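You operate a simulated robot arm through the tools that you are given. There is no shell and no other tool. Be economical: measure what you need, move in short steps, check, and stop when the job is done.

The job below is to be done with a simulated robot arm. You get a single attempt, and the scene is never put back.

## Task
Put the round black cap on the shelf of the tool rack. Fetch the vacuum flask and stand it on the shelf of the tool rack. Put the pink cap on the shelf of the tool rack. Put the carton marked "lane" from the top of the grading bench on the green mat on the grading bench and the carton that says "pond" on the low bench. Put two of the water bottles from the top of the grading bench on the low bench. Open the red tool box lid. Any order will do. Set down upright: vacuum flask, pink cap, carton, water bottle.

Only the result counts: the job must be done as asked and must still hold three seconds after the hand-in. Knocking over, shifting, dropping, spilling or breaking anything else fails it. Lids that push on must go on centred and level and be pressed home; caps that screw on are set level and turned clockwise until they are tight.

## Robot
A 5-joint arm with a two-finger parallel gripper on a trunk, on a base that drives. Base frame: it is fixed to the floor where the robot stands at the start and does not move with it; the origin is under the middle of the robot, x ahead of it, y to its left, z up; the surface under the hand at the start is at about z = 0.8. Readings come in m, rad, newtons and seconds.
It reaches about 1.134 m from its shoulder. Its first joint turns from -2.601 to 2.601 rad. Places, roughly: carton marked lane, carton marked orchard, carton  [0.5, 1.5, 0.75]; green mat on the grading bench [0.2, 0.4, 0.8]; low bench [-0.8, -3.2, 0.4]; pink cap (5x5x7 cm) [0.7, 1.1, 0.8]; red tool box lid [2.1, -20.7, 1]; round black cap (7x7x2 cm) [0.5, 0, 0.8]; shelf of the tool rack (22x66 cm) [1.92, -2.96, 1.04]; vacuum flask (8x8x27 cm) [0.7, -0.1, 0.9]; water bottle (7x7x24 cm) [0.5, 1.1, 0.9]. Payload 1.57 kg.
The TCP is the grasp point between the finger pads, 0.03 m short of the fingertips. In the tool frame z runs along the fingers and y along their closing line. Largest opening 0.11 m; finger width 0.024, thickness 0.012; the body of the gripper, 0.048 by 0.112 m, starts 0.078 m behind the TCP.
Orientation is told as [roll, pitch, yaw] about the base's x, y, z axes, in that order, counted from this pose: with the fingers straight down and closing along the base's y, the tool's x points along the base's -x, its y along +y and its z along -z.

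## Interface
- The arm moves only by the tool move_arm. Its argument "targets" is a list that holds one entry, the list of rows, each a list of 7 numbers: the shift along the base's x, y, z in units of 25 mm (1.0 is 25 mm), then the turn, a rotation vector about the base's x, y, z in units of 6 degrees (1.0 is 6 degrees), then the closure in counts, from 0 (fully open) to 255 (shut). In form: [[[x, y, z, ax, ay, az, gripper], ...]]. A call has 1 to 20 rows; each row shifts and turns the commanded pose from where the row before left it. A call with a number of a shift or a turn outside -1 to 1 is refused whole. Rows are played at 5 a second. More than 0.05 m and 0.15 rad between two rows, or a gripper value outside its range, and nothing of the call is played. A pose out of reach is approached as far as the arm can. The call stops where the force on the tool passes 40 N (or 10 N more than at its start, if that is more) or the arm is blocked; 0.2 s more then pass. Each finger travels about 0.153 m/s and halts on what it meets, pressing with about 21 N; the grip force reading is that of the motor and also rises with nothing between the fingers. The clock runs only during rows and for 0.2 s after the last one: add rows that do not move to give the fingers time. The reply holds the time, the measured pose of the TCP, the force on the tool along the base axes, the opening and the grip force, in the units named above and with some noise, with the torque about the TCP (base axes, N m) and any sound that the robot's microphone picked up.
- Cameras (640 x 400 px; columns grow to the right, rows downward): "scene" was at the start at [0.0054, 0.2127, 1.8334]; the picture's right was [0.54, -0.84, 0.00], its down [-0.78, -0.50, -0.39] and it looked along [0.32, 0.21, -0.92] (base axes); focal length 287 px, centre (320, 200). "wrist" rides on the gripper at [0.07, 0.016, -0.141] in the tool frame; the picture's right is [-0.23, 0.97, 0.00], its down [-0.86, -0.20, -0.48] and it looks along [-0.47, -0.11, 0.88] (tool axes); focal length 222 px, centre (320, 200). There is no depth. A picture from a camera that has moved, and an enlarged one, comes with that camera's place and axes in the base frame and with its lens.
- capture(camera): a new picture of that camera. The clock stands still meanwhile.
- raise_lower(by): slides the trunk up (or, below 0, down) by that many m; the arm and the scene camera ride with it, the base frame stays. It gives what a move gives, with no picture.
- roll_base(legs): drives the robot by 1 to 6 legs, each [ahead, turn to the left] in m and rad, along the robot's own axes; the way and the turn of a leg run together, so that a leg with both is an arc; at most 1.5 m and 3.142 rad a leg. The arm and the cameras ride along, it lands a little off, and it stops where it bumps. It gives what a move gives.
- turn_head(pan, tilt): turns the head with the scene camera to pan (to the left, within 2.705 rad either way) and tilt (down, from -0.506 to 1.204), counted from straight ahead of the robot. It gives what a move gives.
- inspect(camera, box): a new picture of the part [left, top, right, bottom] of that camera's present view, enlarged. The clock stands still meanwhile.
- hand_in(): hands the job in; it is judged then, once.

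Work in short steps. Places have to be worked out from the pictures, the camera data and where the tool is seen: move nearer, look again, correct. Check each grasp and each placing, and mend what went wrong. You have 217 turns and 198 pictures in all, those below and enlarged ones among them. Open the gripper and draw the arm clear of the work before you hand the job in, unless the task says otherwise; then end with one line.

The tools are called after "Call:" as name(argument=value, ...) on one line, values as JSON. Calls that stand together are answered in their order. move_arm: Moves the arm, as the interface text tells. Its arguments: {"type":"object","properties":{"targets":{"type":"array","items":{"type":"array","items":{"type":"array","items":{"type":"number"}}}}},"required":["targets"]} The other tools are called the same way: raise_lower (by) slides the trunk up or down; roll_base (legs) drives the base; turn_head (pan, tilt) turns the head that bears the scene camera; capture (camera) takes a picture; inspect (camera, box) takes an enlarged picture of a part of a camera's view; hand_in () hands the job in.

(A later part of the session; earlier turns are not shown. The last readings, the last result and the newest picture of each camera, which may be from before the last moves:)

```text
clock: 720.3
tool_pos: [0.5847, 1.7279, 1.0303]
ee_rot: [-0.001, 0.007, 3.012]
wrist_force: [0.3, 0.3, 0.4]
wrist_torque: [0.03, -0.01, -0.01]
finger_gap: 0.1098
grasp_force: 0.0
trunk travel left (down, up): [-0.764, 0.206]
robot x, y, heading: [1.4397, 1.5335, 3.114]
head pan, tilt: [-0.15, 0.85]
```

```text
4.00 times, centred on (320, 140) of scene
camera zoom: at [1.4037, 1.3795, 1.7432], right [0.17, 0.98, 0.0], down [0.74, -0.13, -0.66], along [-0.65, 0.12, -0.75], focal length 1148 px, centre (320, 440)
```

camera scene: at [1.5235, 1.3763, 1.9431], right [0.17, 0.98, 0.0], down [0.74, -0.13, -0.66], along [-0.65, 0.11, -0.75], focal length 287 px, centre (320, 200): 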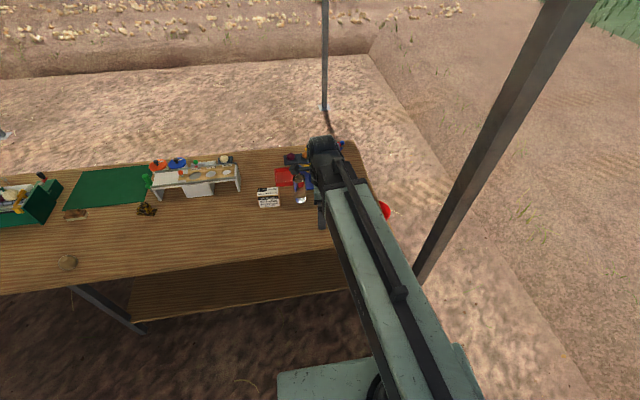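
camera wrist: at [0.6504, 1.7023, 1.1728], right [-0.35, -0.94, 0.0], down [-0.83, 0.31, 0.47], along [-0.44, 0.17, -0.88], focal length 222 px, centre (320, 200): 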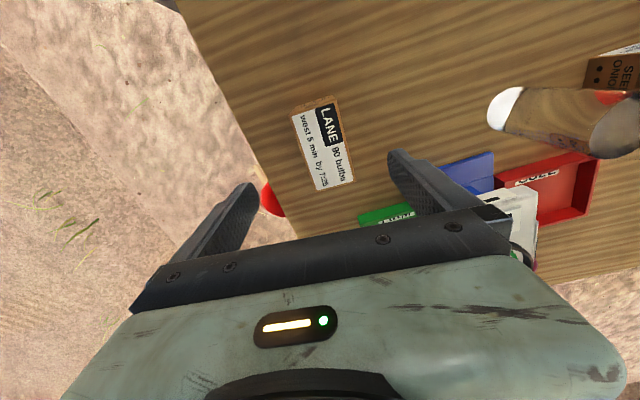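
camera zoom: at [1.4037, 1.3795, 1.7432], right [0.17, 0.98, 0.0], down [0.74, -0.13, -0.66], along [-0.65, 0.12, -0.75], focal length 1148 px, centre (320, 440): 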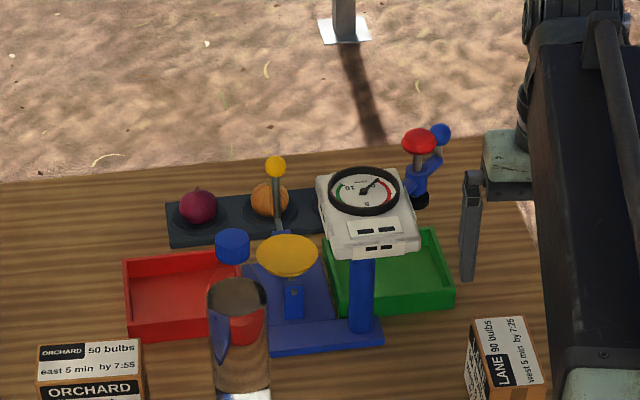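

Orientation refined to ~4°. Small yaw correction, lower and grip.

Call:
move_arm(targets=[[[0, -0.08, 0, 0, 0, 0.6, 0]]])

Call:
raise_lower(by=-0.1)

Call:
capture(camera="wrist")

Call:
inspect(camera="scene", box=[240, 100, 400, 200])

```text
clock: 720.7
tool_pos: [0.5849, 1.725, 1.0302]
ee_rot: [-0.003, 0.007, 3.075]
wrist_force: [-0.6, -0.2, 0.1]
wrist_torque: [0.0, 0.0, -0.01]
finger_gap: 0.1098
grasp_force: 0.1
trunk travel left (down, up): [-0.764, 0.206]
robot x, y, heading: [1.4402, 1.5362, 3.118]
head pan, tilt: [-0.15, 0.85]
```

```text
clock: 722.1
tool_pos: [0.5858, 1.7268, 0.9303]
ee_rot: [-0.001, 0.006, 3.075]
wrist_force: [-0.1, 0.8, -0.4]
wrist_torque: [-0.02, 0.02, -0.02]
finger_gap: 0.1098
grasp_force: 0.0
trunk travel left (down, up): [-0.664, 0.306]
robot x, y, heading: [1.4367, 1.5337, 3.12]
head pan, tilt: [-0.15, 0.85]
```

```text
88 pictures are left
camera wrist: at [0.6519, 1.7045, 1.0728], right [-0.29, -0.96, 0.0], down [-0.84, 0.26, 0.47], along [-0.45, 0.14, -0.88], focal length 222 px, centre (320, 200)
```

wrist: 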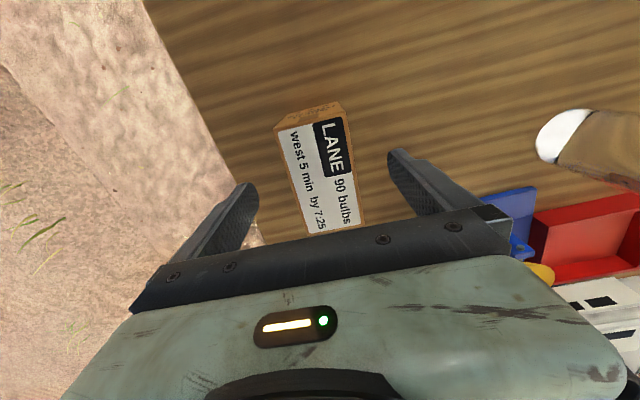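

```text
4.00 times, centred on (320, 150) of scene
camera zoom: at [1.4038, 1.3795, 1.6432], right [0.17, 0.98, 0.0], down [0.74, -0.13, -0.66], along [-0.65, 0.12, -0.75], focal length 1148 px, centre (320, 400)
```

zoom: 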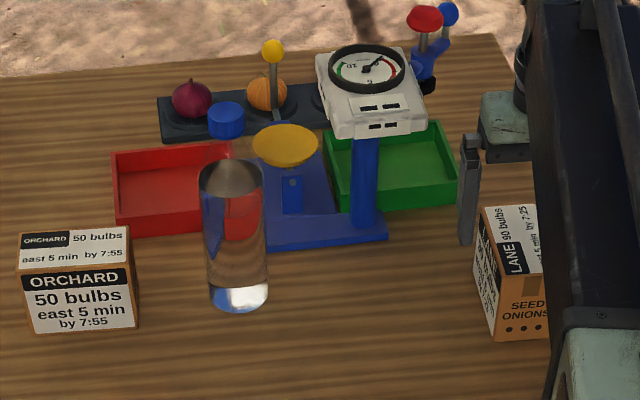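

Good clearance to scale and tray. Lower the rest and grip.

Call:
raise_lower(by=-0.085)

Call:
move_arm(targets=[[[0, 0, 0, 0, 0, 0, 80], [0, 0, 0, 0, 0, 0, 130], [0, 0, 0, 0, 0, 0, 180], [0, 0, 0, 0, 0, 0, 255], [0, 0, 0, 0, 0, 0, 255], [0, 0, 0, 0, 0, 0, 255]]])

Call:
raise_lower(by=0.05)

Call:
capture(camera="wrist")

```text
clock: 723.3
tool_pos: [0.5841, 1.7249, 0.846]
ee_rot: [-0.003, 0.006, 3.074]
wrist_force: [-0.5, -0.9, 1.2]
wrist_torque: [-0.02, 0.0, 0.03]
finger_gap: 0.1102
grasp_force: 0.1
trunk travel left (down, up): [-0.579, 0.391]
robot x, y, heading: [1.4351, 1.5322, 3.119]
head pan, tilt: [-0.15, 0.85]
```

```text
clock: 724.7
tool_pos: [0.5849, 1.7264, 0.845]
ee_rot: [-0.002, 0.007, 3.073]
wrist_force: [-0.2, -1.6, 2.3]
wrist_torque: [-0.31, 0.01, 0.04]
finger_gap: 0.0602
grasp_force: 21.3
trunk travel left (down, up): [-0.579, 0.391]
robot x, y, heading: [1.438, 1.5326, 3.117]
head pan, tilt: [-0.15, 0.85]
```

```text
clock: 725.6
tool_pos: [0.5843, 1.7263, 0.8948]
ee_rot: [-0.001, 0.006, 3.072]
wrist_force: [0.2, 0.0, -5.3]
wrist_torque: [0.0, -0.04, -0.01]
finger_gap: 0.0598
grasp_force: 21.0
trunk travel left (down, up): [-0.629, 0.341]
robot x, y, heading: [1.4366, 1.5369, 3.114]
head pan, tilt: [-0.15, 0.85]
```

```text
86 pictures are left
camera wrist: at [0.6514, 1.7045, 1.0374], right [-0.29, -0.96, 0.0], down [-0.84, 0.26, 0.47], along [-0.45, 0.14, -0.88], focal length 222 px, centre (320, 200)
```

wrist: 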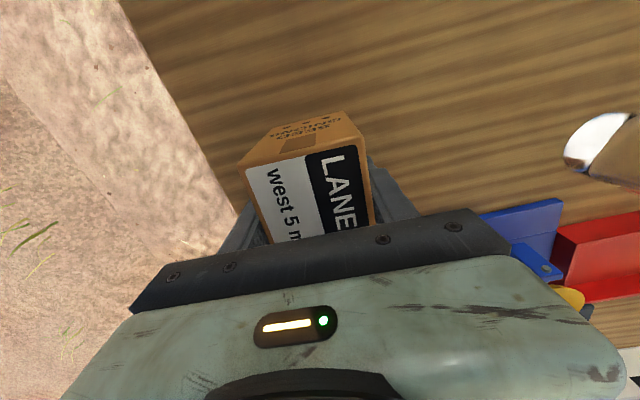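

Lane carton held. Lift, retract, back off and drive down to opposite the green mat.

Call:
raise_lower(by=0.333)

Call:
move_arm(targets=[[[0.97, -0.22, 0, 0, 0, 0, 255], [0.97, -0.22, 0, 0, 0, 0, 255], [0.97, -0.22, 0, 0, 0, 0, 255], [0.97, -0.22, 0, 0, 0, 0, 255], [0.97, -0.22, 0, 0, 0, 0, 255], [0.97, -0.22, 0, 0, 0, 0, 255], [0.97, -0.22, 0, 0, 0, 0, 255], [0.97, -0.22, 0, 0, 0, 0, 255]]])

Call:
roll_base(legs=[[-0.4, 0], [0, 1.595], [1.2, 0], [0, -1.571], [0.5, 0]])

Call:
capture(camera="wrist")

Call:
turn_head(pan=0.1, tilt=0.9)

Call:
capture(camera="scene")

```text
clock: 728.9
tool_pos: [0.5847, 1.7265, 1.2287]
ee_rot: [-0.001, 0.006, 3.074]
wrist_force: [-0.6, -0.1, -4.6]
wrist_torque: [-0.01, -0.05, 0.0]
finger_gap: 0.06
grasp_force: 20.8
trunk travel left (down, up): [-0.962, 0.008]
robot x, y, heading: [1.4398, 1.5336, 3.116]
head pan, tilt: [-0.15, 0.85]
```

```text
clock: 730.7
tool_pos: [0.7773, 1.6819, 1.2281]
ee_rot: [-0.001, 0.007, 3.074]
wrist_force: [-0.4, 0.1, -3.7]
wrist_torque: [0.03, -0.05, -0.02]
finger_gap: 0.0599
grasp_force: 21.0
trunk travel left (down, up): [-0.962, 0.008]
robot x, y, heading: [1.4378, 1.5347, 3.116]
head pan, tilt: [-0.15, 0.85]
```

```text
clock: 749.3
tool_pos: [0.7271, 0.4022, 1.228]
ee_rot: [-0.002, 0.009, 3.134]
wrist_force: [0.1, 0.1, -5.5]
wrist_torque: [-0.03, -0.06, 0.01]
finger_gap: 0.0601
grasp_force: 21.0
trunk travel left (down, up): [-0.962, 0.008]
robot x, y, heading: [1.3963, 0.2807, -3.115]
head pan, tilt: [-0.15, 0.85]
```

```text
85 pictures are left
camera wrist: at [0.7945, 0.3841, 1.3699], right [-0.24, -0.97, 0.0], down [-0.86, 0.21, 0.47], along [-0.46, 0.11, -0.88], focal length 222 px, centre (320, 200)
```

wrist: 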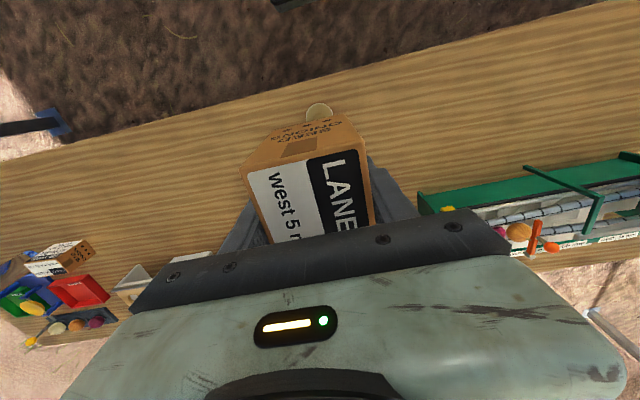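

```text
clock: 750.0
tool_pos: [0.7282, 0.4001, 1.2277]
ee_rot: [0.0, 0.008, 3.133]
wrist_force: [0.2, -0.9, -5.2]
wrist_torque: [-0.02, -0.08, 0.01]
finger_gap: 0.0598
grasp_force: 20.9
trunk travel left (down, up): [-0.962, 0.008]
robot x, y, heading: [1.3989, 0.2765, -3.112]
head pan, tilt: [0.099, 0.901]
```

```text
84 pictures are left
camera scene: at [1.3726, 0.1058, 1.9372], right [-0.13, 0.99, 0.0], down [0.78, 0.1, -0.62], along [-0.62, -0.08, -0.78], focal length 287 px, centre (320, 200)
```

scene: 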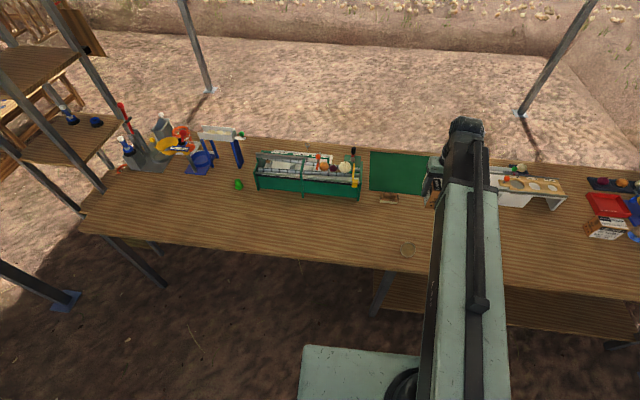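

Mat spans about x 0.08–0.37, y 0.24–0.6. I drive 0.28 m closer, then extend to (0.28,0.42).

Call:
roll_base(legs=[[0.28, 0]])

Call:
move_arm(targets=[[[-0.95, 0.1, 0, 0, 0, 0, 255], [-0.95, 0.1, 0, 0, 0, 0, 255], [-0.95, 0.1, 0, 0, 0, 0, 255], [-0.95, 0.1, 0, 0, 0, 0, 255], [-0.95, 0.1, 0, 0, 0, 0, 255], [-0.95, 0.1, 0, 0, 0, 0, 255], [-0.95, 0.1, 0, 0, 0, 0, 255]]])

Call:
capture(camera="scene")

Call:
capture(camera="wrist")

```text
clock: 752.0
tool_pos: [0.4439, 0.3939, 1.227]
ee_rot: [-0.003, 0.008, 3.133]
wrist_force: [-1.1, 0.0, -4.7]
wrist_torque: [-0.01, -0.07, -0.01]
finger_gap: 0.0598
grasp_force: 21.0
trunk travel left (down, up): [-0.962, 0.008]
robot x, y, heading: [1.1142, 0.2725, -3.115]
head pan, tilt: [0.099, 0.901]
```

```text
clock: 753.6
tool_pos: [0.2774, 0.4096, 1.2284]
ee_rot: [-0.001, 0.007, 3.134]
wrist_force: [-0.6, 0.8, -4.8]
wrist_torque: [-0.03, -0.03, 0.01]
finger_gap: 0.0598
grasp_force: 20.8
trunk travel left (down, up): [-0.962, 0.008]
robot x, y, heading: [1.1141, 0.2738, -3.111]
head pan, tilt: [0.099, 0.901]
```

```text
83 pictures are left
camera scene: at [1.0892, 0.0982, 1.9372], right [-0.13, 0.99, 0.0], down [0.78, 0.1, -0.62], along [-0.62, -0.08, -0.78], focal length 287 px, centre (320, 200)
```

scene: 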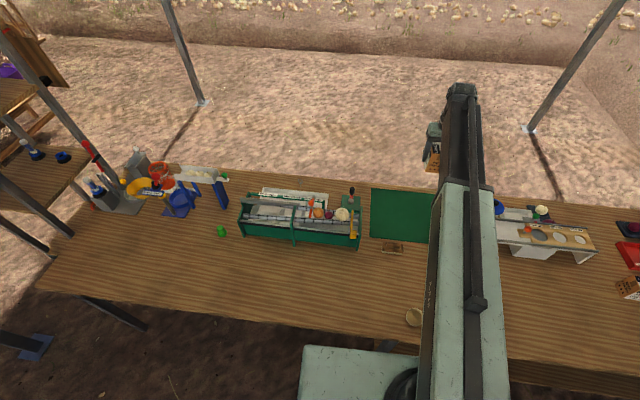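

```text
82 pictures are left
camera wrist: at [0.3454, 0.3922, 1.3702], right [-0.24, -0.97, 0.0], down [-0.86, 0.21, 0.47], along [-0.46, 0.11, -0.88], focal length 222 px, centre (320, 200)
```

wrist: 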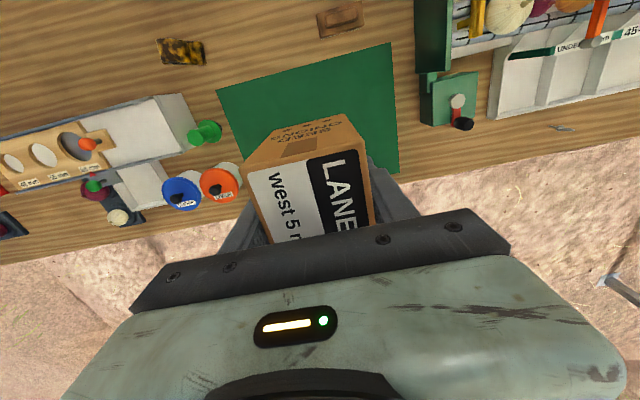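

Carton is over the mat (x .08–.38, y .23–.63). Lower.

Call:
raise_lower(by=-0.37)

Call:
capture(camera="wrist")

Call:
raise_lower(by=-0.008)

Call:
raise_lower(by=-0.004)

```text
clock: 757.2
tool_pos: [0.279, 0.4099, 0.8572]
ee_rot: [0.0, 0.007, 3.133]
wrist_force: [0.4, 0.2, -4.1]
wrist_torque: [0.0, -0.05, 0.01]
finger_gap: 0.0597
grasp_force: 21.3
trunk travel left (down, up): [-0.592, 0.378]
robot x, y, heading: [1.1173, 0.2762, -3.11]
head pan, tilt: [0.099, 0.901]
```

```text
81 pictures are left
camera wrist: at [0.3465, 0.392, 1.0005], right [-0.24, -0.97, 0.0], down [-0.86, 0.21, 0.47], along [-0.46, 0.11, -0.88], focal length 222 px, centre (320, 200)
```

wrist: 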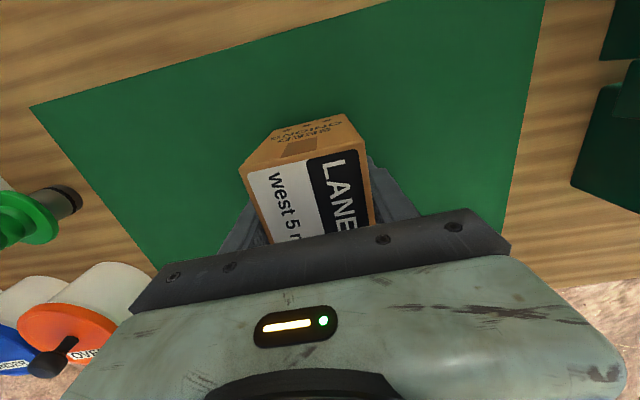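

```text
clock: 757.8
tool_pos: [0.2784, 0.4092, 0.8511]
ee_rot: [-0.002, 0.006, 3.133]
wrist_force: [0.3, 0.2, -4.1]
wrist_torque: [0.01, -0.06, 0.04]
finger_gap: 0.0598
grasp_force: 20.9
trunk travel left (down, up): [-0.584, 0.386]
robot x, y, heading: [1.1118, 0.2716, -3.114]
head pan, tilt: [0.099, 0.901]
```

```text
clock: 758.3
tool_pos: [0.2791, 0.4088, 0.8482]
ee_rot: [-0.001, 0.006, 3.133]
wrist_force: [-5.8, 0.5, 15.8]
wrist_torque: [-0.51, 0.16, -0.28]
finger_gap: 0.0595
grasp_force: 20.9
trunk travel left (down, up): [-0.58, 0.39]
robot x, y, heading: [1.1141, 0.2719, -3.115]
head pan, tilt: [0.099, 0.901]
```

In contact. Ease 1 mm up, release, rise, check.

Call:
raise_lower(by=0.001)

Call:
move_arm(targets=[[[0, 0, 0, 0, 0, 0, 180], [0, 0, 0, 0, 0, 0, 100], [0, 0, 0, 0, 0, 0, 0], [0, 0, 0, 0, 0, 0, 0], [0, 0, 0, 0, 0, 0, 0]]])

Call:
raise_lower(by=0.38)

Call:
capture(camera="wrist")

```text
clock: 758.8
tool_pos: [0.2794, 0.4096, 0.8476]
ee_rot: [-0.001, 0.008, 3.134]
wrist_force: [-0.2, 1.3, 4.0]
wrist_torque: [-0.2, 0.49, -0.09]
finger_gap: 0.0595
grasp_force: 21.4
trunk travel left (down, up): [-0.581, 0.389]
robot x, y, heading: [1.1127, 0.2702, -3.118]
head pan, tilt: [0.099, 0.901]
```

```text
clock: 760.0
tool_pos: [0.2792, 0.4088, 0.8475]
ee_rot: [-0.002, 0.008, 3.131]
wrist_force: [-0.2, 0.5, -0.6]
wrist_torque: [0.02, -0.03, -0.03]
finger_gap: 0.1101
grasp_force: 0.1
trunk travel left (down, up): [-0.581, 0.389]
robot x, y, heading: [1.1114, 0.2755, -3.112]
head pan, tilt: [0.099, 0.901]
```

```text
clock: 763.7
tool_pos: [0.2782, 0.4102, 1.2274]
ee_rot: [-0.002, 0.008, 3.132]
wrist_force: [0.0, -0.5, 0.4]
wrist_torque: [0.02, -0.02, 0.01]
finger_gap: 0.1099
grasp_force: 0.0
trunk travel left (down, up): [-0.961, 0.009]
robot x, y, heading: [1.1148, 0.2703, -3.11]
head pan, tilt: [0.099, 0.901]
```

```text
80 pictures are left
camera wrist: at [0.3467, 0.3919, 1.3697], right [-0.24, -0.97, 0.0], down [-0.86, 0.21, 0.47], along [-0.46, 0.11, -0.88], focal length 222 px, centre (320, 200)
```

wrist: 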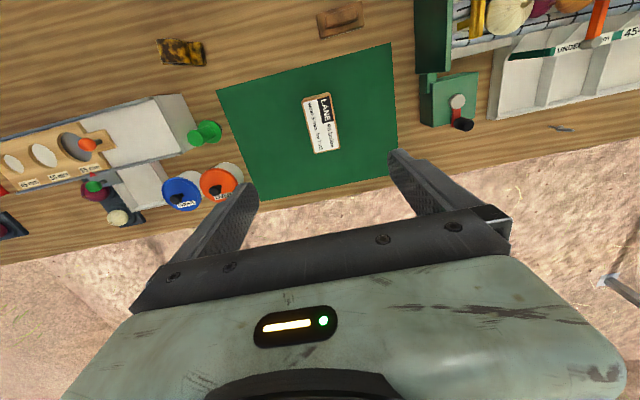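

Lane stands on the mat. Remaining: the red tool box lid, ~21 m away. Retract and drive back toward the low-bench area first.

Call:
move_arm(targets=[[[0.98, -0.1, 0, 0, 0, 0, 0], [0.98, -0.1, 0, 0, 0, 0, 0], [0.98, -0.1, 0, 0, 0, 0, 0], [0.98, -0.1, 0, 0, 0, 0, 0], [0.98, -0.1, 0, 0, 0, 0, 0], [0.98, -0.1, 0, 0, 0, 0, 0], [0.98, -0.1, 0, 0, 0, 0, 0]]])

Call:
roll_base(legs=[[-0.75, 0], [0, 1.54], [1.5, 0], [0.72, 0], [0, -1.156], [0.6, 0]])

```text
clock: 765.3
tool_pos: [0.4496, 0.391, 1.2278]
ee_rot: [-0.001, 0.009, 3.133]
wrist_force: [-0.3, 0.3, 0.4]
wrist_torque: [0.0, 0.01, 0.0]
finger_gap: 0.1098
grasp_force: 0.0
trunk travel left (down, up): [-0.961, 0.009]
robot x, y, heading: [1.1165, 0.274, -3.119]
head pan, tilt: [0.099, 0.901]
```

```text
clock: 789.4
tool_pos: [0.6118, -2.3131, 1.2273]
ee_rot: [-0.001, 0.009, -2.755]
wrist_force: [-0.7, 0.6, -0.6]
wrist_torque: [0.01, -0.04, 0.0]
finger_gap: 0.1102
grasp_force: 0.2
trunk travel left (down, up): [-0.961, 0.009]
robot x, y, heading: [1.2703, -2.1589, -2.716]
head pan, tilt: [0.099, 0.901]
```

Continue west, then through the gap between the post and the low bench.

Call:
roll_base(legs=[[0, -0.43], [1.5, 0], [0.55, 0], [0, 0.38], [1.5, 0], [0.4, 0]])

Call:
turn_head(pan=1.2, tilt=0.25)

Call:
capture(camera="scene")

```text
clock: 811.3
tool_pos: [-3.2687, -2.9076, 1.2269]
ee_rot: [-0.003, 0.007, -2.841]
wrist_force: [0.2, -0.3, -0.2]
wrist_torque: [0.03, -0.01, -0.04]
finger_gap: 0.1099
grasp_force: 0.1
trunk travel left (down, up): [-0.961, 0.009]
robot x, y, heading: [-2.6008, -2.8126, -2.805]
head pan, tilt: [0.099, 0.901]
```

```text
clock: 812.6
tool_pos: [-3.2682, -2.9089, 1.2272]
ee_rot: [-0.001, 0.005, -2.841]
wrist_force: [-0.4, -0.9, 0.3]
wrist_torque: [0.0, 0.0, 0.02]
finger_gap: 0.11
grasp_force: 0.0
trunk travel left (down, up): [-0.961, 0.009]
robot x, y, heading: [-2.6044, -2.8155, -2.81]
head pan, tilt: [1.201, 0.25]
```

```text
79 pictures are left
camera scene: at [-2.5034, -3.0485, 1.9932], right [-1.0, 0.04, 0.0], down [0.01, 0.25, -0.97], along [-0.04, -0.97, -0.25], focal length 287 px, centre (320, 200)
```

scene: 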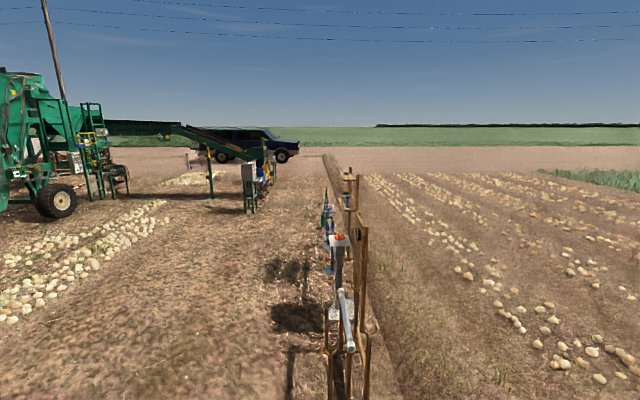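

The lid's direction points at the pickup in the distance. I zoom in on the way there.

Call:
inspect(camera="scene", box=[140, 110, 340, 235])

Call:
inspect(camera="scene", box=[180, 118, 308, 198])

```text
3.20 times, centred on (240, 172) of scene
camera zoom: at [-2.5034, -3.0485, 1.9932], right [-1.0, 0.04, 0.0], down [0.01, 0.25, -0.97], along [-0.04, -0.97, -0.25], focal length 919 px, centre (576, 288)
```

zoom: 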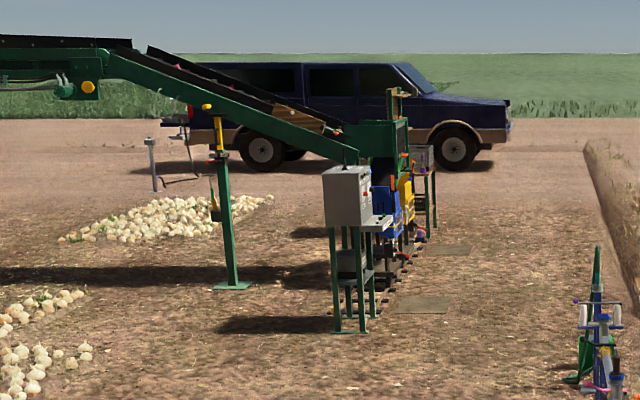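

```text
5.00 times, centred on (244, 158) of scene
camera zoom: at [-2.5034, -3.0485, 1.9932], right [-1.0, 0.04, 0.0], down [0.01, 0.25, -0.97], along [-0.04, -0.97, -0.25], focal length 1436 px, centre (700, 410)
```

zoom: 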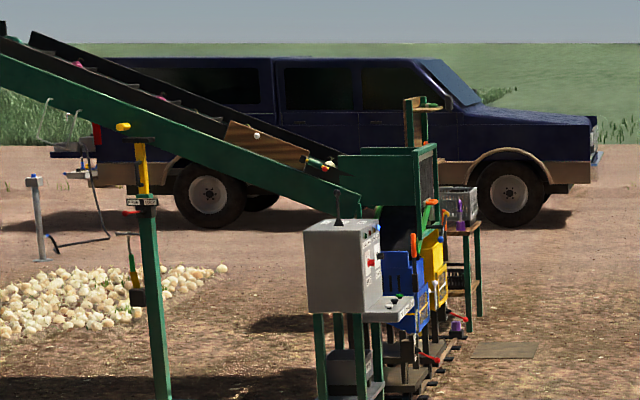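

Plan a safe corridor: left of the A-frame row, right of the conveyor. Drive in steps.

Call:
roll_base(legs=[[0, 1.63], [1.2, 0], [1.17, 0], [0, -0.49], [1.5, 0], [1.5, 0]])

Call:
turn_head(pan=0.1, tilt=0.25)

Call:
capture(camera="scene")

```text
clock: 843.8
tool_pos: [-2.2654, -8.6427, 1.2272]
ee_rot: [-0.001, 0.008, -1.741]
wrist_force: [-0.5, -0.4, -0.5]
wrist_torque: [0.01, 0.01, 0.04]
finger_gap: 0.11
grasp_force: 0.0
trunk travel left (down, up): [-0.961, 0.009]
robot x, y, heading: [-2.0443, -8.0062, -1.708]
head pan, tilt: [1.201, 0.25]
```

```text
clock: 845.1
tool_pos: [-2.2666, -8.6434, 1.2271]
ee_rot: [-0.001, 0.007, -1.738]
wrist_force: [-0.7, 0.0, 0.3]
wrist_torque: [0.0, -0.01, 0.0]
finger_gap: 0.1101
grasp_force: 0.0
trunk travel left (down, up): [-0.961, 0.009]
robot x, y, heading: [-2.0453, -8.0022, -1.711]
head pan, tilt: [0.099, 0.25]
```

```text
76 pictures are left
camera scene: at [-1.8752, -8.0726, 1.9933], right [-1.0, 0.04, 0.0], down [0.01, 0.25, -0.97], along [-0.04, -0.97, -0.25], focal length 287 px, centre (320, 200)
```

scene: 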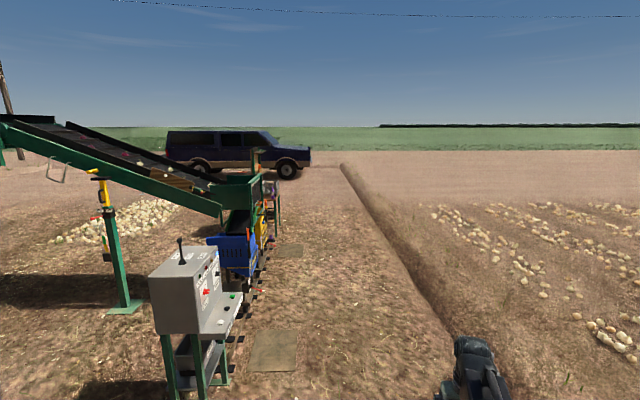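

Corridor clear. Continue 6 m south.

Call:
roll_base(legs=[[0, 0.11], [1.5, 0], [1.5, 0], [1.5, 0], [1.5, 0]])

Call:
turn_head(pan=0.6, tilt=0.2)

Call:
capture(camera="scene")

```text
clock: 874.2
tool_pos: [-2.3413, -14.6677, 1.2273]
ee_rot: [-0.002, 0.008, -1.638]
wrist_force: [-0.4, 0.0, -0.3]
wrist_torque: [-0.01, -0.01, -0.01]
finger_gap: 0.1101
grasp_force: 0.0
trunk travel left (down, up): [-0.961, 0.009]
robot x, y, heading: [-2.1919, -14.0106, -1.611]
head pan, tilt: [0.099, 0.25]
```

```text
clock: 875.1
tool_pos: [-2.3422, -14.6681, 1.2285]
ee_rot: [-0.001, 0.006, -1.637]
wrist_force: [-0.1, -0.4, 0.8]
wrist_torque: [-0.02, -0.03, 0.02]
finger_gap: 0.1098
grasp_force: 0.1
trunk travel left (down, up): [-0.961, 0.009]
robot x, y, heading: [-2.1913, -14.0086, -1.613]
head pan, tilt: [0.6, 0.201]
```

```text
75 pictures are left
camera scene: at [-1.9682, -14.048, 1.9978], right [-0.85, -0.53, 0.0], down [-0.11, 0.17, -0.98], along [0.52, -0.83, -0.2], focal length 287 px, centre (320, 200)
```

scene: 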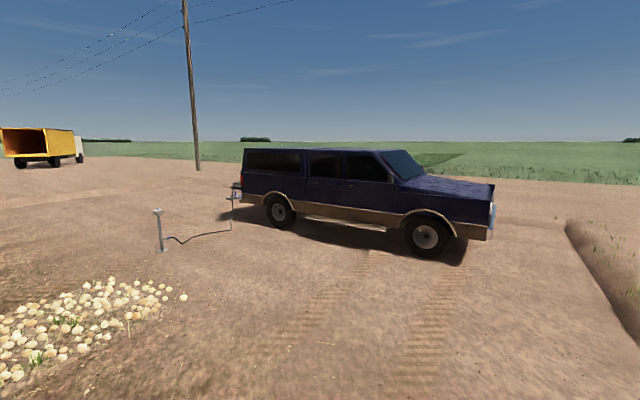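

The toolbox is likely at the rear of the SUV (open tailgate on the left), with a charging post and cable near it and an onion pile. I move closer to see the way round.

Call:
roll_base(legs=[[1.5, 0], [1.5, 0], [0.2, 0], [0, 1.61], [1.5, 0]])

Call:
turn_head(pan=0.0, tilt=0.3)

Call:
capture(camera="scene")

```text
clock: 901.9
tool_pos: [-0.0939, -17.2721, 1.228]
ee_rot: [0.0, 0.007, 0.009]
wrist_force: [0.2, -0.2, -0.7]
wrist_torque: [-0.04, 0.02, -0.03]
finger_gap: 0.1103
grasp_force: 0.1
trunk travel left (down, up): [-0.961, 0.009]
robot x, y, heading: [-0.7656, -17.1723, 0.037]
head pan, tilt: [0.6, 0.201]
```

```text
clock: 902.9
tool_pos: [-0.0953, -17.2703, 1.2276]
ee_rot: [-0.002, 0.007, 0.009]
wrist_force: [1.3, -1.2, 0.2]
wrist_torque: [-0.02, -0.02, -0.01]
finger_gap: 0.11
grasp_force: 0.1
trunk travel left (down, up): [-0.961, 0.009]
robot x, y, heading: [-0.7604, -17.1725, 0.04]
head pan, tilt: [0.0, 0.3]
```

```text
74 pictures are left
camera scene: at [-0.7182, -16.9979, 1.9885], right [0.04, -1.0, 0.0], down [-0.3, -0.01, -0.96], along [0.95, 0.04, -0.3], focal length 287 px, centre (320, 200)
```

scene: 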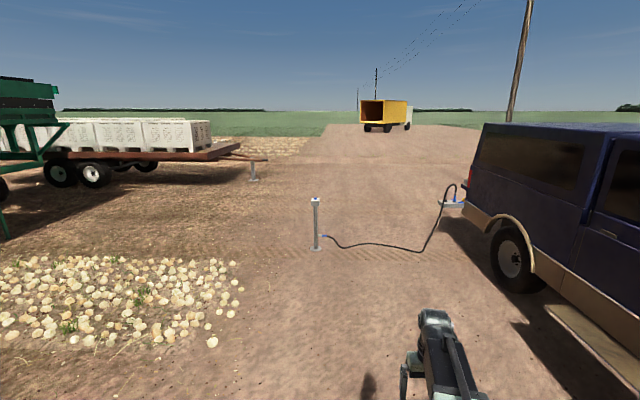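

The gap north of the charging post is tight; I go round the front of the SUV instead (x≈-2.7) and look from the south.

Call:
roll_base(legs=[[0, 3.1], [1.0, 0], [0.93, 0], [0, 1.571], [1.0, 0]])

Call:
turn_head(pan=0.2, tilt=0.5)

Call:
capture(camera="scene")

```text
clock: 928.5
tool_pos: [-2.7921, -18.8682, 1.2264]
ee_rot: [0.0, 0.005, -1.579]
wrist_force: [0.5, 0.6, -0.4]
wrist_torque: [-0.01, -0.02, -0.02]
finger_gap: 0.11
grasp_force: 0.1
trunk travel left (down, up): [-0.961, 0.009]
robot x, y, heading: [-2.681, -18.2017, -1.56]
head pan, tilt: [0.0, 0.3]
```

```text
clock: 929.2
tool_pos: [-2.7937, -18.8681, 1.2276]
ee_rot: [-0.001, 0.007, -1.579]
wrist_force: [0.4, 0.4, 1.1]
wrist_torque: [0.02, 0.02, -0.01]
finger_gap: 0.1099
grasp_force: 0.0
trunk travel left (down, up): [-0.961, 0.009]
robot x, y, heading: [-2.6832, -18.2011, -1.555]
head pan, tilt: [0.201, 0.499]
```

```text
73 pictures are left
camera scene: at [-2.492, -18.2404, 1.9702], right [-0.98, -0.22, 0.0], down [-0.1, 0.47, -0.88], along [0.19, -0.86, -0.48], focal length 287 px, centre (320, 200)
```

scene: 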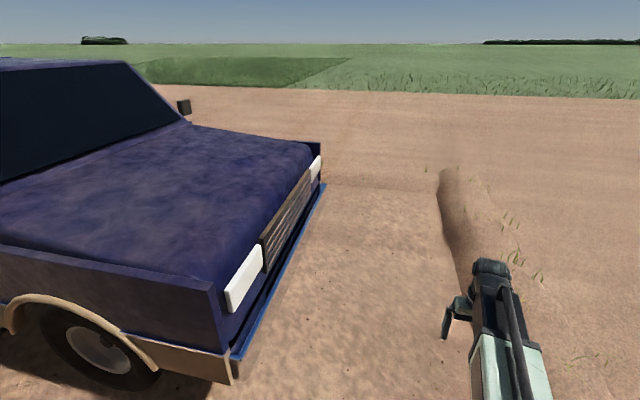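

Gap is adequate. Continue south past the bumper, then east along y≈-22.6.

Call:
roll_base(legs=[[1.5, 0], [1.5, 0], [1.5, 0], [0, 1.571], [1.5, 0], [1.5, 0]])

Call:
turn_head(pan=0.3, tilt=0.3)

Call:
capture(camera="scene")

```text
clock: 948.1
tool_pos: [-2.6775, -22.8131, 1.2285]
ee_rot: [-0.002, 0.005, -1.576]
wrist_force: [-0.8, 0.1, 1.0]
wrist_torque: [-0.12, -0.06, -0.01]
finger_gap: 0.1099
grasp_force: 0.2
trunk travel left (down, up): [-0.961, 0.009]
robot x, y, heading: [-2.5685, -22.151, -1.552]
head pan, tilt: [0.201, 0.499]
stopped in leg 3: the robot was blocked; the commanded pose is now the measured one
```

```text
clock: 948.8
tool_pos: [-2.6792, -22.8168, 1.2276]
ee_rot: [-0.003, 0.007, -1.575]
wrist_force: [-1.0, 0.3, -0.2]
wrist_torque: [-0.04, 0.02, -0.02]
finger_gap: 0.1101
grasp_force: 0.1
trunk travel left (down, up): [-0.961, 0.009]
robot x, y, heading: [-2.5698, -22.1476, -1.55]
head pan, tilt: [0.3, 0.3]
```

```text
72 pictures are left
camera scene: at [-2.3691, -22.1874, 1.9885], right [-0.95, -0.31, 0.0], down [-0.09, 0.28, -0.96], along [0.3, -0.91, -0.3], focal length 287 px, centre (320, 200)
```

scene: 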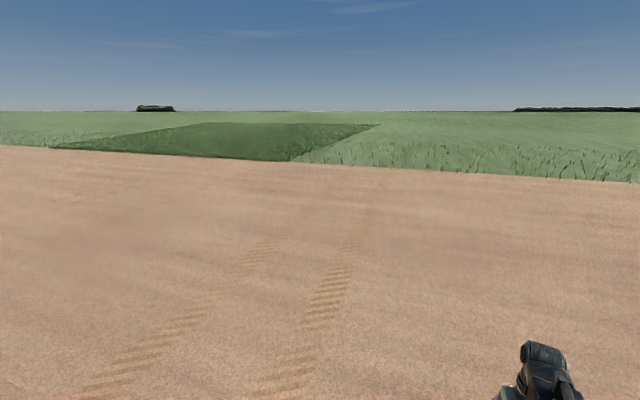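

Blocked by an apparent boundary with nothing visible ahead. I back up slightly, turn east, and look along the SUV's far side.

Call:
roll_base(legs=[[-0.05, 0], [0, 1.55]])

Call:
turn_head(pan=0.2, tilt=0.4)

Call:
capture(camera="scene")

```text
clock: 951.8
tool_pos: [-2.1958, -22.6257, 1.2277]
ee_rot: [-0.002, 0.007, -0.799]
wrist_force: [0.4, -0.1, -0.4]
wrist_torque: [0.01, -0.03, 0.0]
finger_gap: 0.11
grasp_force: 0.1
trunk travel left (down, up): [-0.961, 0.009]
robot x, y, heading: [-2.5779, -22.0659, -0.914]
head pan, tilt: [0.3, 0.3]
stopped in leg 2: the robot was blocked; the commanded pose is now the measured one
```

```text
clock: 952.5
tool_pos: [-2.1961, -22.625, 1.227]
ee_rot: [-0.002, 0.008, -0.796]
wrist_force: [-0.3, 0.1, 0.0]
wrist_torque: [0.05, 0.0, 0.01]
finger_gap: 0.1101
grasp_force: 0.1
trunk travel left (down, up): [-0.961, 0.009]
robot x, y, heading: [-2.5803, -22.068, -0.917]
head pan, tilt: [0.201, 0.4]
```

```text
71 pictures are left
camera scene: at [-2.3981, -21.9861, 1.9792], right [-0.66, -0.75, 0.0], down [-0.29, 0.26, -0.92], along [0.69, -0.61, -0.39], focal length 287 px, centre (320, 200)
```

scene: 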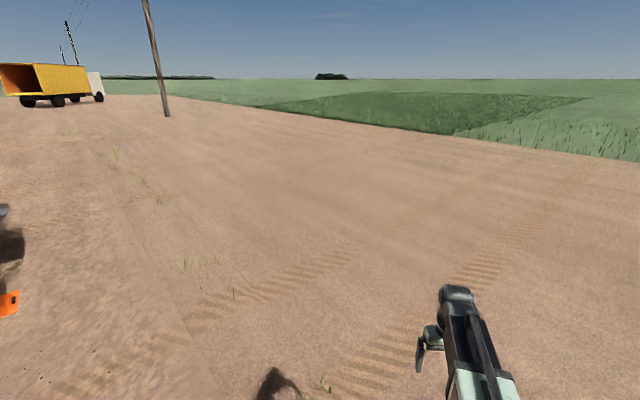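

A boundary near y≈-22.5 limits turning here. I back up a little, turn, and look along the SUV's far side.

Call:
roll_base(legs=[[0, -0.6], [-0.25, 0]])

Call:
turn_head(pan=1.4, tilt=0.35)

Call:
capture(camera="scene")

```text
clock: 956.0
tool_pos: [-2.5942, -22.4925, 1.2284]
ee_rot: [-0.002, 0.004, -1.405]
wrist_force: [1.0, 0.7, -0.3]
wrist_torque: [-0.04, 0.01, 0.01]
finger_gap: 0.11
grasp_force: 0.1
trunk travel left (down, up): [-0.961, 0.009]
robot x, y, heading: [-2.5886, -21.8155, -1.518]
head pan, tilt: [0.201, 0.4]
```

```text
clock: 957.4
tool_pos: [-2.5943, -22.4933, 1.2269]
ee_rot: [-0.002, 0.005, -1.406]
wrist_force: [-0.5, 0.5, 0.1]
wrist_torque: [0.02, 0.03, -0.01]
finger_gap: 0.1099
grasp_force: 0.0
trunk travel left (down, up): [-0.961, 0.009]
robot x, y, heading: [-2.5857, -21.8158, -1.52]
head pan, tilt: [1.4, 0.351]
```

```text
70 pictures are left
camera scene: at [-2.327, -21.7724, 1.9838], right [-0.12, -0.99, 0.0], down [-0.34, 0.04, -0.94], along [0.93, -0.11, -0.34], focal length 287 px, centre (320, 200)
```

scene: 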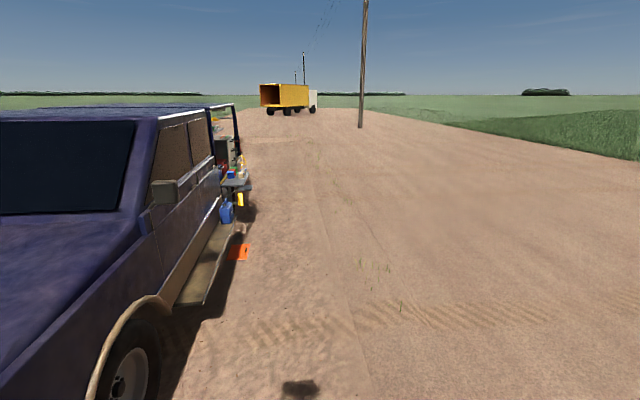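

The SUV's south side has an open service hatch with a shelf – the tool box should be there. Zoom in.

Call:
inspect(camera="scene", box=[180, 90, 300, 165])

Call:
inspect(camera="scene", box=[190, 150, 290, 270])

```text
5.33 times, centred on (240, 128) of scene
camera zoom: at [-2.327, -21.7724, 1.9838], right [-0.12, -0.99, 0.0], down [-0.34, 0.04, -0.94], along [0.93, -0.11, -0.34], focal length 1531 px, centre (747, 587)
```

zoom: 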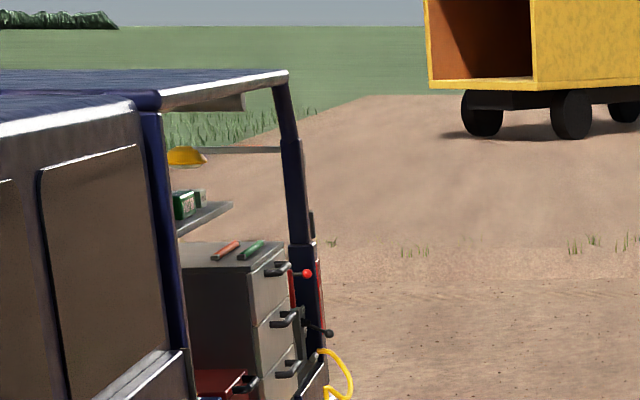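

```text
3.33 times, centred on (240, 210) of scene
camera zoom: at [-2.327, -21.7724, 1.9838], right [-0.12, -0.99, 0.0], down [-0.34, 0.04, -0.94], along [0.93, -0.11, -0.34], focal length 957 px, centre (587, 167)
```

zoom: 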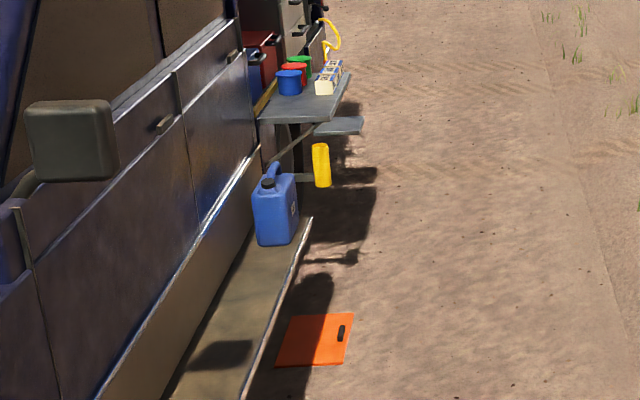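

The red tool box sits in the side bay near (2.1,-20.7). I drive east along y≈-21.85 and then turn north in front of it.

Call:
roll_base(legs=[[0, 1.52], [1.5, 0], [1.5, 0], [1.4, 0]])

Call:
turn_head(pan=1.4, tilt=0.6)

Call:
capture(camera="scene")

```text
clock: 982.2
tool_pos: [2.5006, -21.9198, 1.2284]
ee_rot: [-0.002, 0.007, 0.124]
wrist_force: [0.3, -0.8, 0.4]
wrist_torque: [0.01, 0.01, 0.01]
finger_gap: 0.1099
grasp_force: 0.0
trunk travel left (down, up): [-0.961, 0.009]
robot x, y, heading: [1.8254, -21.8848, 0.01]
head pan, tilt: [1.4, 0.351]
```

```text
clock: 982.9
tool_pos: [2.5011, -21.9183, 1.2278]
ee_rot: [-0.002, 0.007, 0.123]
wrist_force: [-0.5, 0.2, 0.5]
wrist_torque: [-0.02, 0.01, -0.02]
finger_gap: 0.1101
grasp_force: 0.0
trunk travel left (down, up): [-0.961, 0.009]
robot x, y, heading: [1.8258, -21.8856, 0.007]
head pan, tilt: [1.4, 0.6]
```

```text
67 pictures are left
camera scene: at [1.7951, -21.6246, 1.9611], right [0.99, -0.16, 0.0], down [-0.09, -0.56, -0.83], along [0.13, 0.81, -0.56], focal length 287 px, centre (320, 200)
```

scene: 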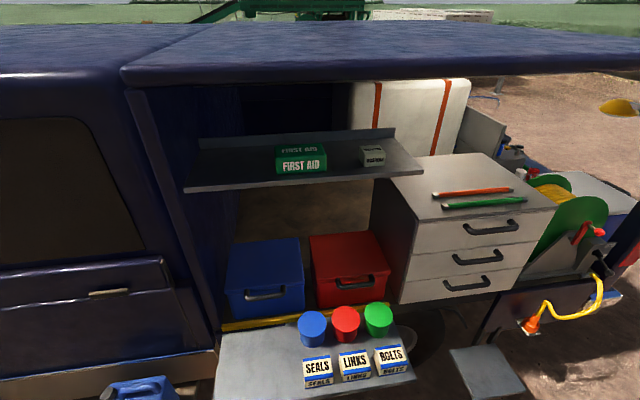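

I see the red tool box clearly. Zoom in on it.

Call:
inspect(camera="scene", box=[210, 210, 430, 347])

```text
2.91 times, centred on (320, 278) of scene
camera zoom: at [1.7951, -21.6246, 1.9611], right [0.99, -0.16, 0.0], down [-0.09, -0.56, -0.83], along [0.13, 0.81, -0.56], focal length 835 px, centre (320, -28)
```

zoom: 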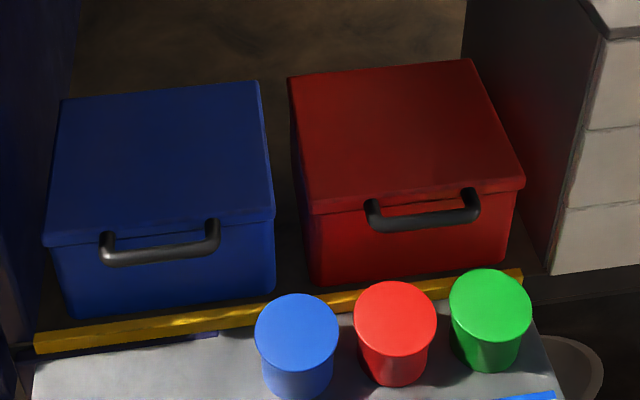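

Tool-box lid: x≈1.91–2.24, front edge y≈-20.83, hinge at the back y≈-20.55, handle bar at about (2.07,-20.87,0.97). I position the base facing north in front of it.

Call:
roll_base(legs=[[0, 0.5], [0.24, 0], [0, 1.07]])

Call:
turn_head(pan=0.1, tilt=0.8)

Call:
capture(camera="scene")

Call:
capture(camera="wrist")

```text
clock: 988.9
tool_pos: [2.0614, -21.0898, 1.2266]
ee_rot: [0.001, 0.006, 1.702]
wrist_force: [1.5, -0.3, -1.1]
wrist_torque: [0.01, 0.03, -0.02]
finger_gap: 0.1099
grasp_force: 0.0
trunk travel left (down, up): [-0.961, 0.009]
robot x, y, heading: [2.0424, -21.7671, 1.583]
head pan, tilt: [1.4, 0.6]
```

```text
clock: 990.3
tool_pos: [2.0595, -21.0912, 1.2277]
ee_rot: [-0.004, 0.008, 1.704]
wrist_force: [0.2, -0.7, 0.6]
wrist_torque: [-0.01, -0.03, 0.01]
finger_gap: 0.1101
grasp_force: 0.2
trunk travel left (down, up): [-0.961, 0.009]
robot x, y, heading: [2.0421, -21.767, 1.587]
head pan, tilt: [0.099, 0.799]
```

```text
65 pictures are left
camera scene: at [1.8669, -21.73, 1.9442], right [0.99, 0.11, 0.0], down [0.08, -0.71, -0.7], along [-0.08, 0.69, -0.72], focal length 287 px, centre (320, 200)
```

scene: 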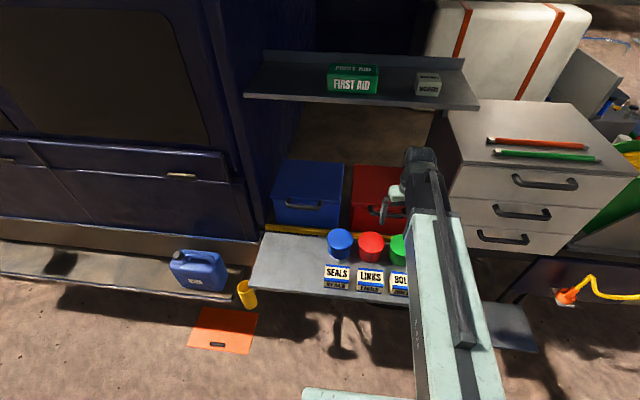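

```text
64 pictures are left
camera wrist: at [2.0522, -21.1613, 1.3698], right [-1.0, 0.1, 0.0], down [0.08, 0.88, 0.47], along [0.05, 0.47, -0.88], focal length 222 px, centre (320, 200)
```

wrist: 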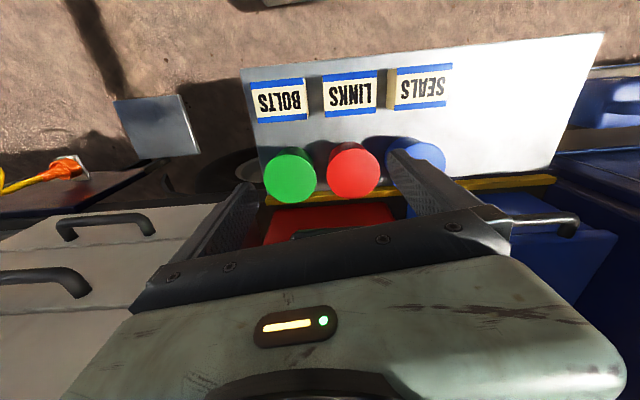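

I need the real heights of handle and buckets, and the hand prepared: spin so the fingers close in the vertical plane (camera to the left), then tilt 60° outward.

Call:
move_arm(targets=[[[0, 0, 0, 0, 0, -0.966, 0], [0, 0, 0, 0, 0, -0.966, 0], [0, 0, 0, 0, 0, -0.966, 0], [0, 0, 0, 0, 0, -0.966, 0], [0, 0, 0, 0, 0, -0.966, 0], [0, 0, 0, 0, 0, -0.966, 0], [0, 0, 0, 0, 0, -0.966, 0], [0, 0, 0, 0, 0, -0.966, 0], [0, 0, 0, 0, 0, -0.966, 0], [0, 0, 0, 0, 0, -0.966, 0], [0, 0, 0, 0, 0, -0.966, 0], [0, 0, 0, 0, 0, -0.966, 0], [0, 0, 0, 0, 0, -0.966, 0], [0, 0, 0, 0, 0, -0.966, 0], [0, 0, 0, 0, 0, -0.966, 0], [0, 0, 0, 0, 0, -0.966, 0], [0, 0, 0, 0, 0, -0.966, 0]]])

Call:
move_arm(targets=[[[0, 0.99, 0.05, 1, 0, 0, 0], [0, 0.98, 0.16, 1, 0, 0, 0], [0, 0.96, 0.26, 1, 0, 0, 0], [0, 0.92, 0.36, 1, 0, 0, 0], [0, 0.87, 0.45, 1, 0, 0, 0], [0, 0.82, 0.54, 1, 0, 0, 0], [0, 0.75, 0.63, 1, 0, 0, 0], [0, 0.7, 0.7, 1, 0, 0, 0], [0, 0.62, 0.77, 1, 0, 0, 0], [0, 0.54, 0.84, 1, 0, 0, 0]]])

Call:
capture(camera="wrist")

Call:
capture(camera="scene")

```text
clock: 993.9
tool_pos: [2.0601, -21.0916, 1.2266]
ee_rot: [-0.002, 0.008, -0.017]
wrist_force: [0.6, 0.5, -0.1]
wrist_torque: [-0.01, -0.03, -0.01]
finger_gap: 0.1097
grasp_force: 0.0
trunk travel left (down, up): [-0.961, 0.009]
robot x, y, heading: [2.0415, -21.7669, 1.585]
head pan, tilt: [0.099, 0.799]
```

```text
clock: 996.1
tool_pos: [2.059, -20.8863, 1.346]
ee_rot: [1.047, 0.016, -0.003]
wrist_force: [0.1, -0.5, 0.4]
wrist_torque: [0.03, -0.04, 0.02]
finger_gap: 0.1101
grasp_force: 0.1
trunk travel left (down, up): [-0.961, 0.009]
robot x, y, heading: [2.043, -21.766, 1.585]
head pan, tilt: [0.099, 0.799]
```

```text
63 pictures are left
camera wrist: at [1.9905, -21.0009, 1.433], right [0.24, 0.49, 0.84], down [0.85, -0.52, 0.05], along [0.46, 0.7, -0.54], focal length 222 px, centre (320, 200)
```

wrist: 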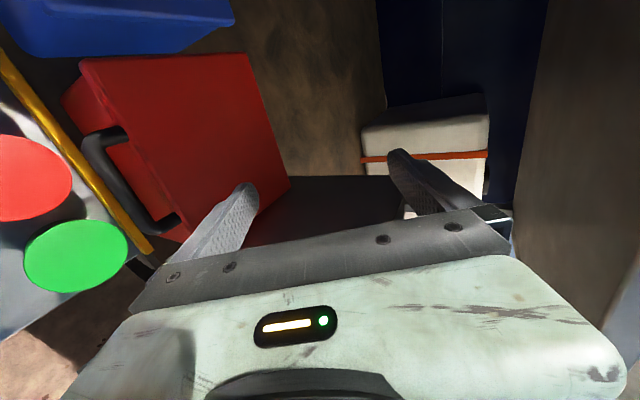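

```text
62 pictures are left
camera scene: at [1.8668, -21.7299, 1.9442], right [0.99, 0.11, 0.0], down [0.08, -0.71, -0.7], along [-0.08, 0.69, -0.72], focal length 287 px, centre (320, 200)
```

scene: 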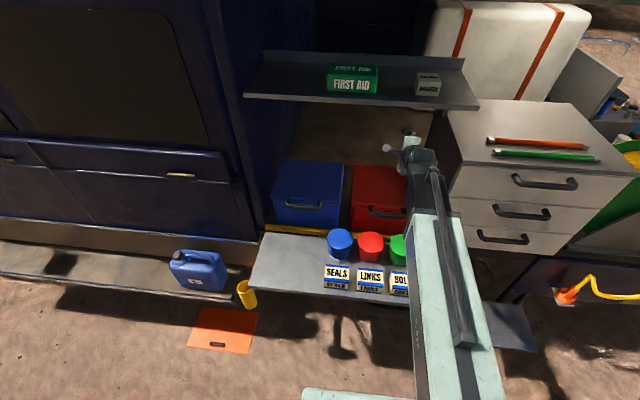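

Triangulation: lid top z≈1.035, front edge y≈-20.86, handle bar ≈(2.06,-20.895,1.00), bucket lids z≈0.93 just in front. Plan: lower finger under the bar, upper finger over the lid. I retract 6.5 cm and lower to look.

Call:
move_arm(targets=[[[0, -0.9, 0, 0, 0, 0, 0], [0, -0.9, 0, 0, 0, 0, 0], [0, -0.9, 0, 0, 0, 0, 0]]])

Call:
raise_lower(by=-0.24)

Call:
capture(camera="wrist")

Call:
inspect(camera="scene", box=[310, 80, 510, 205])

```text
clock: 996.9
tool_pos: [2.0596, -20.9535, 1.3461]
ee_rot: [1.046, 0.017, -0.001]
wrist_force: [0.5, -0.2, 0.0]
wrist_torque: [0.0, -0.04, -0.03]
finger_gap: 0.11
grasp_force: 0.0
trunk travel left (down, up): [-0.961, 0.009]
robot x, y, heading: [2.0436, -21.763, 1.587]
head pan, tilt: [0.099, 0.799]
```

```text
clock: 999.4
tool_pos: [2.0607, -20.9529, 1.1061]
ee_rot: [1.044, 0.018, -0.004]
wrist_force: [0.6, -0.5, -0.2]
wrist_torque: [0.0, 0.02, 0.06]
finger_gap: 0.11
grasp_force: 0.0
trunk travel left (down, up): [-0.721, 0.249]
robot x, y, heading: [2.0426, -21.7677, 1.583]
head pan, tilt: [0.099, 0.799]
```

```text
61 pictures are left
camera wrist: at [1.9912, -21.0671, 1.1929], right [0.24, 0.49, 0.84], down [0.85, -0.52, 0.05], along [0.46, 0.7, -0.54], focal length 222 px, centre (320, 200)
```

wrist: 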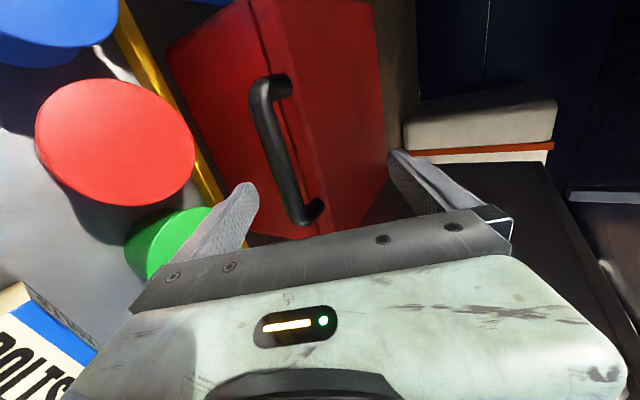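

```text
3.20 times, centred on (410, 142) of scene
camera zoom: at [1.8668, -21.7301, 1.7042], right [0.99, 0.11, 0.0], down [0.08, -0.71, -0.7], along [-0.08, 0.69, -0.72], focal length 919 px, centre (32, 384)
```

zoom: 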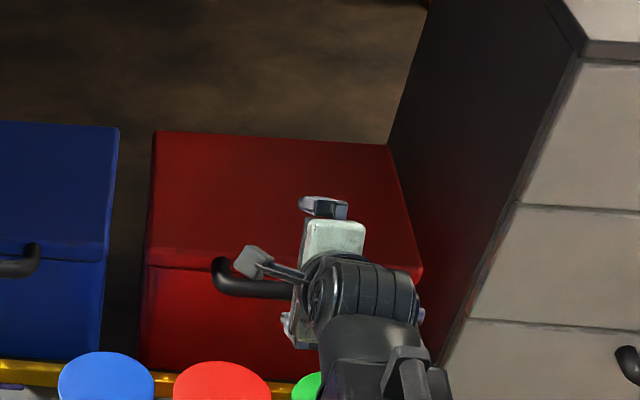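

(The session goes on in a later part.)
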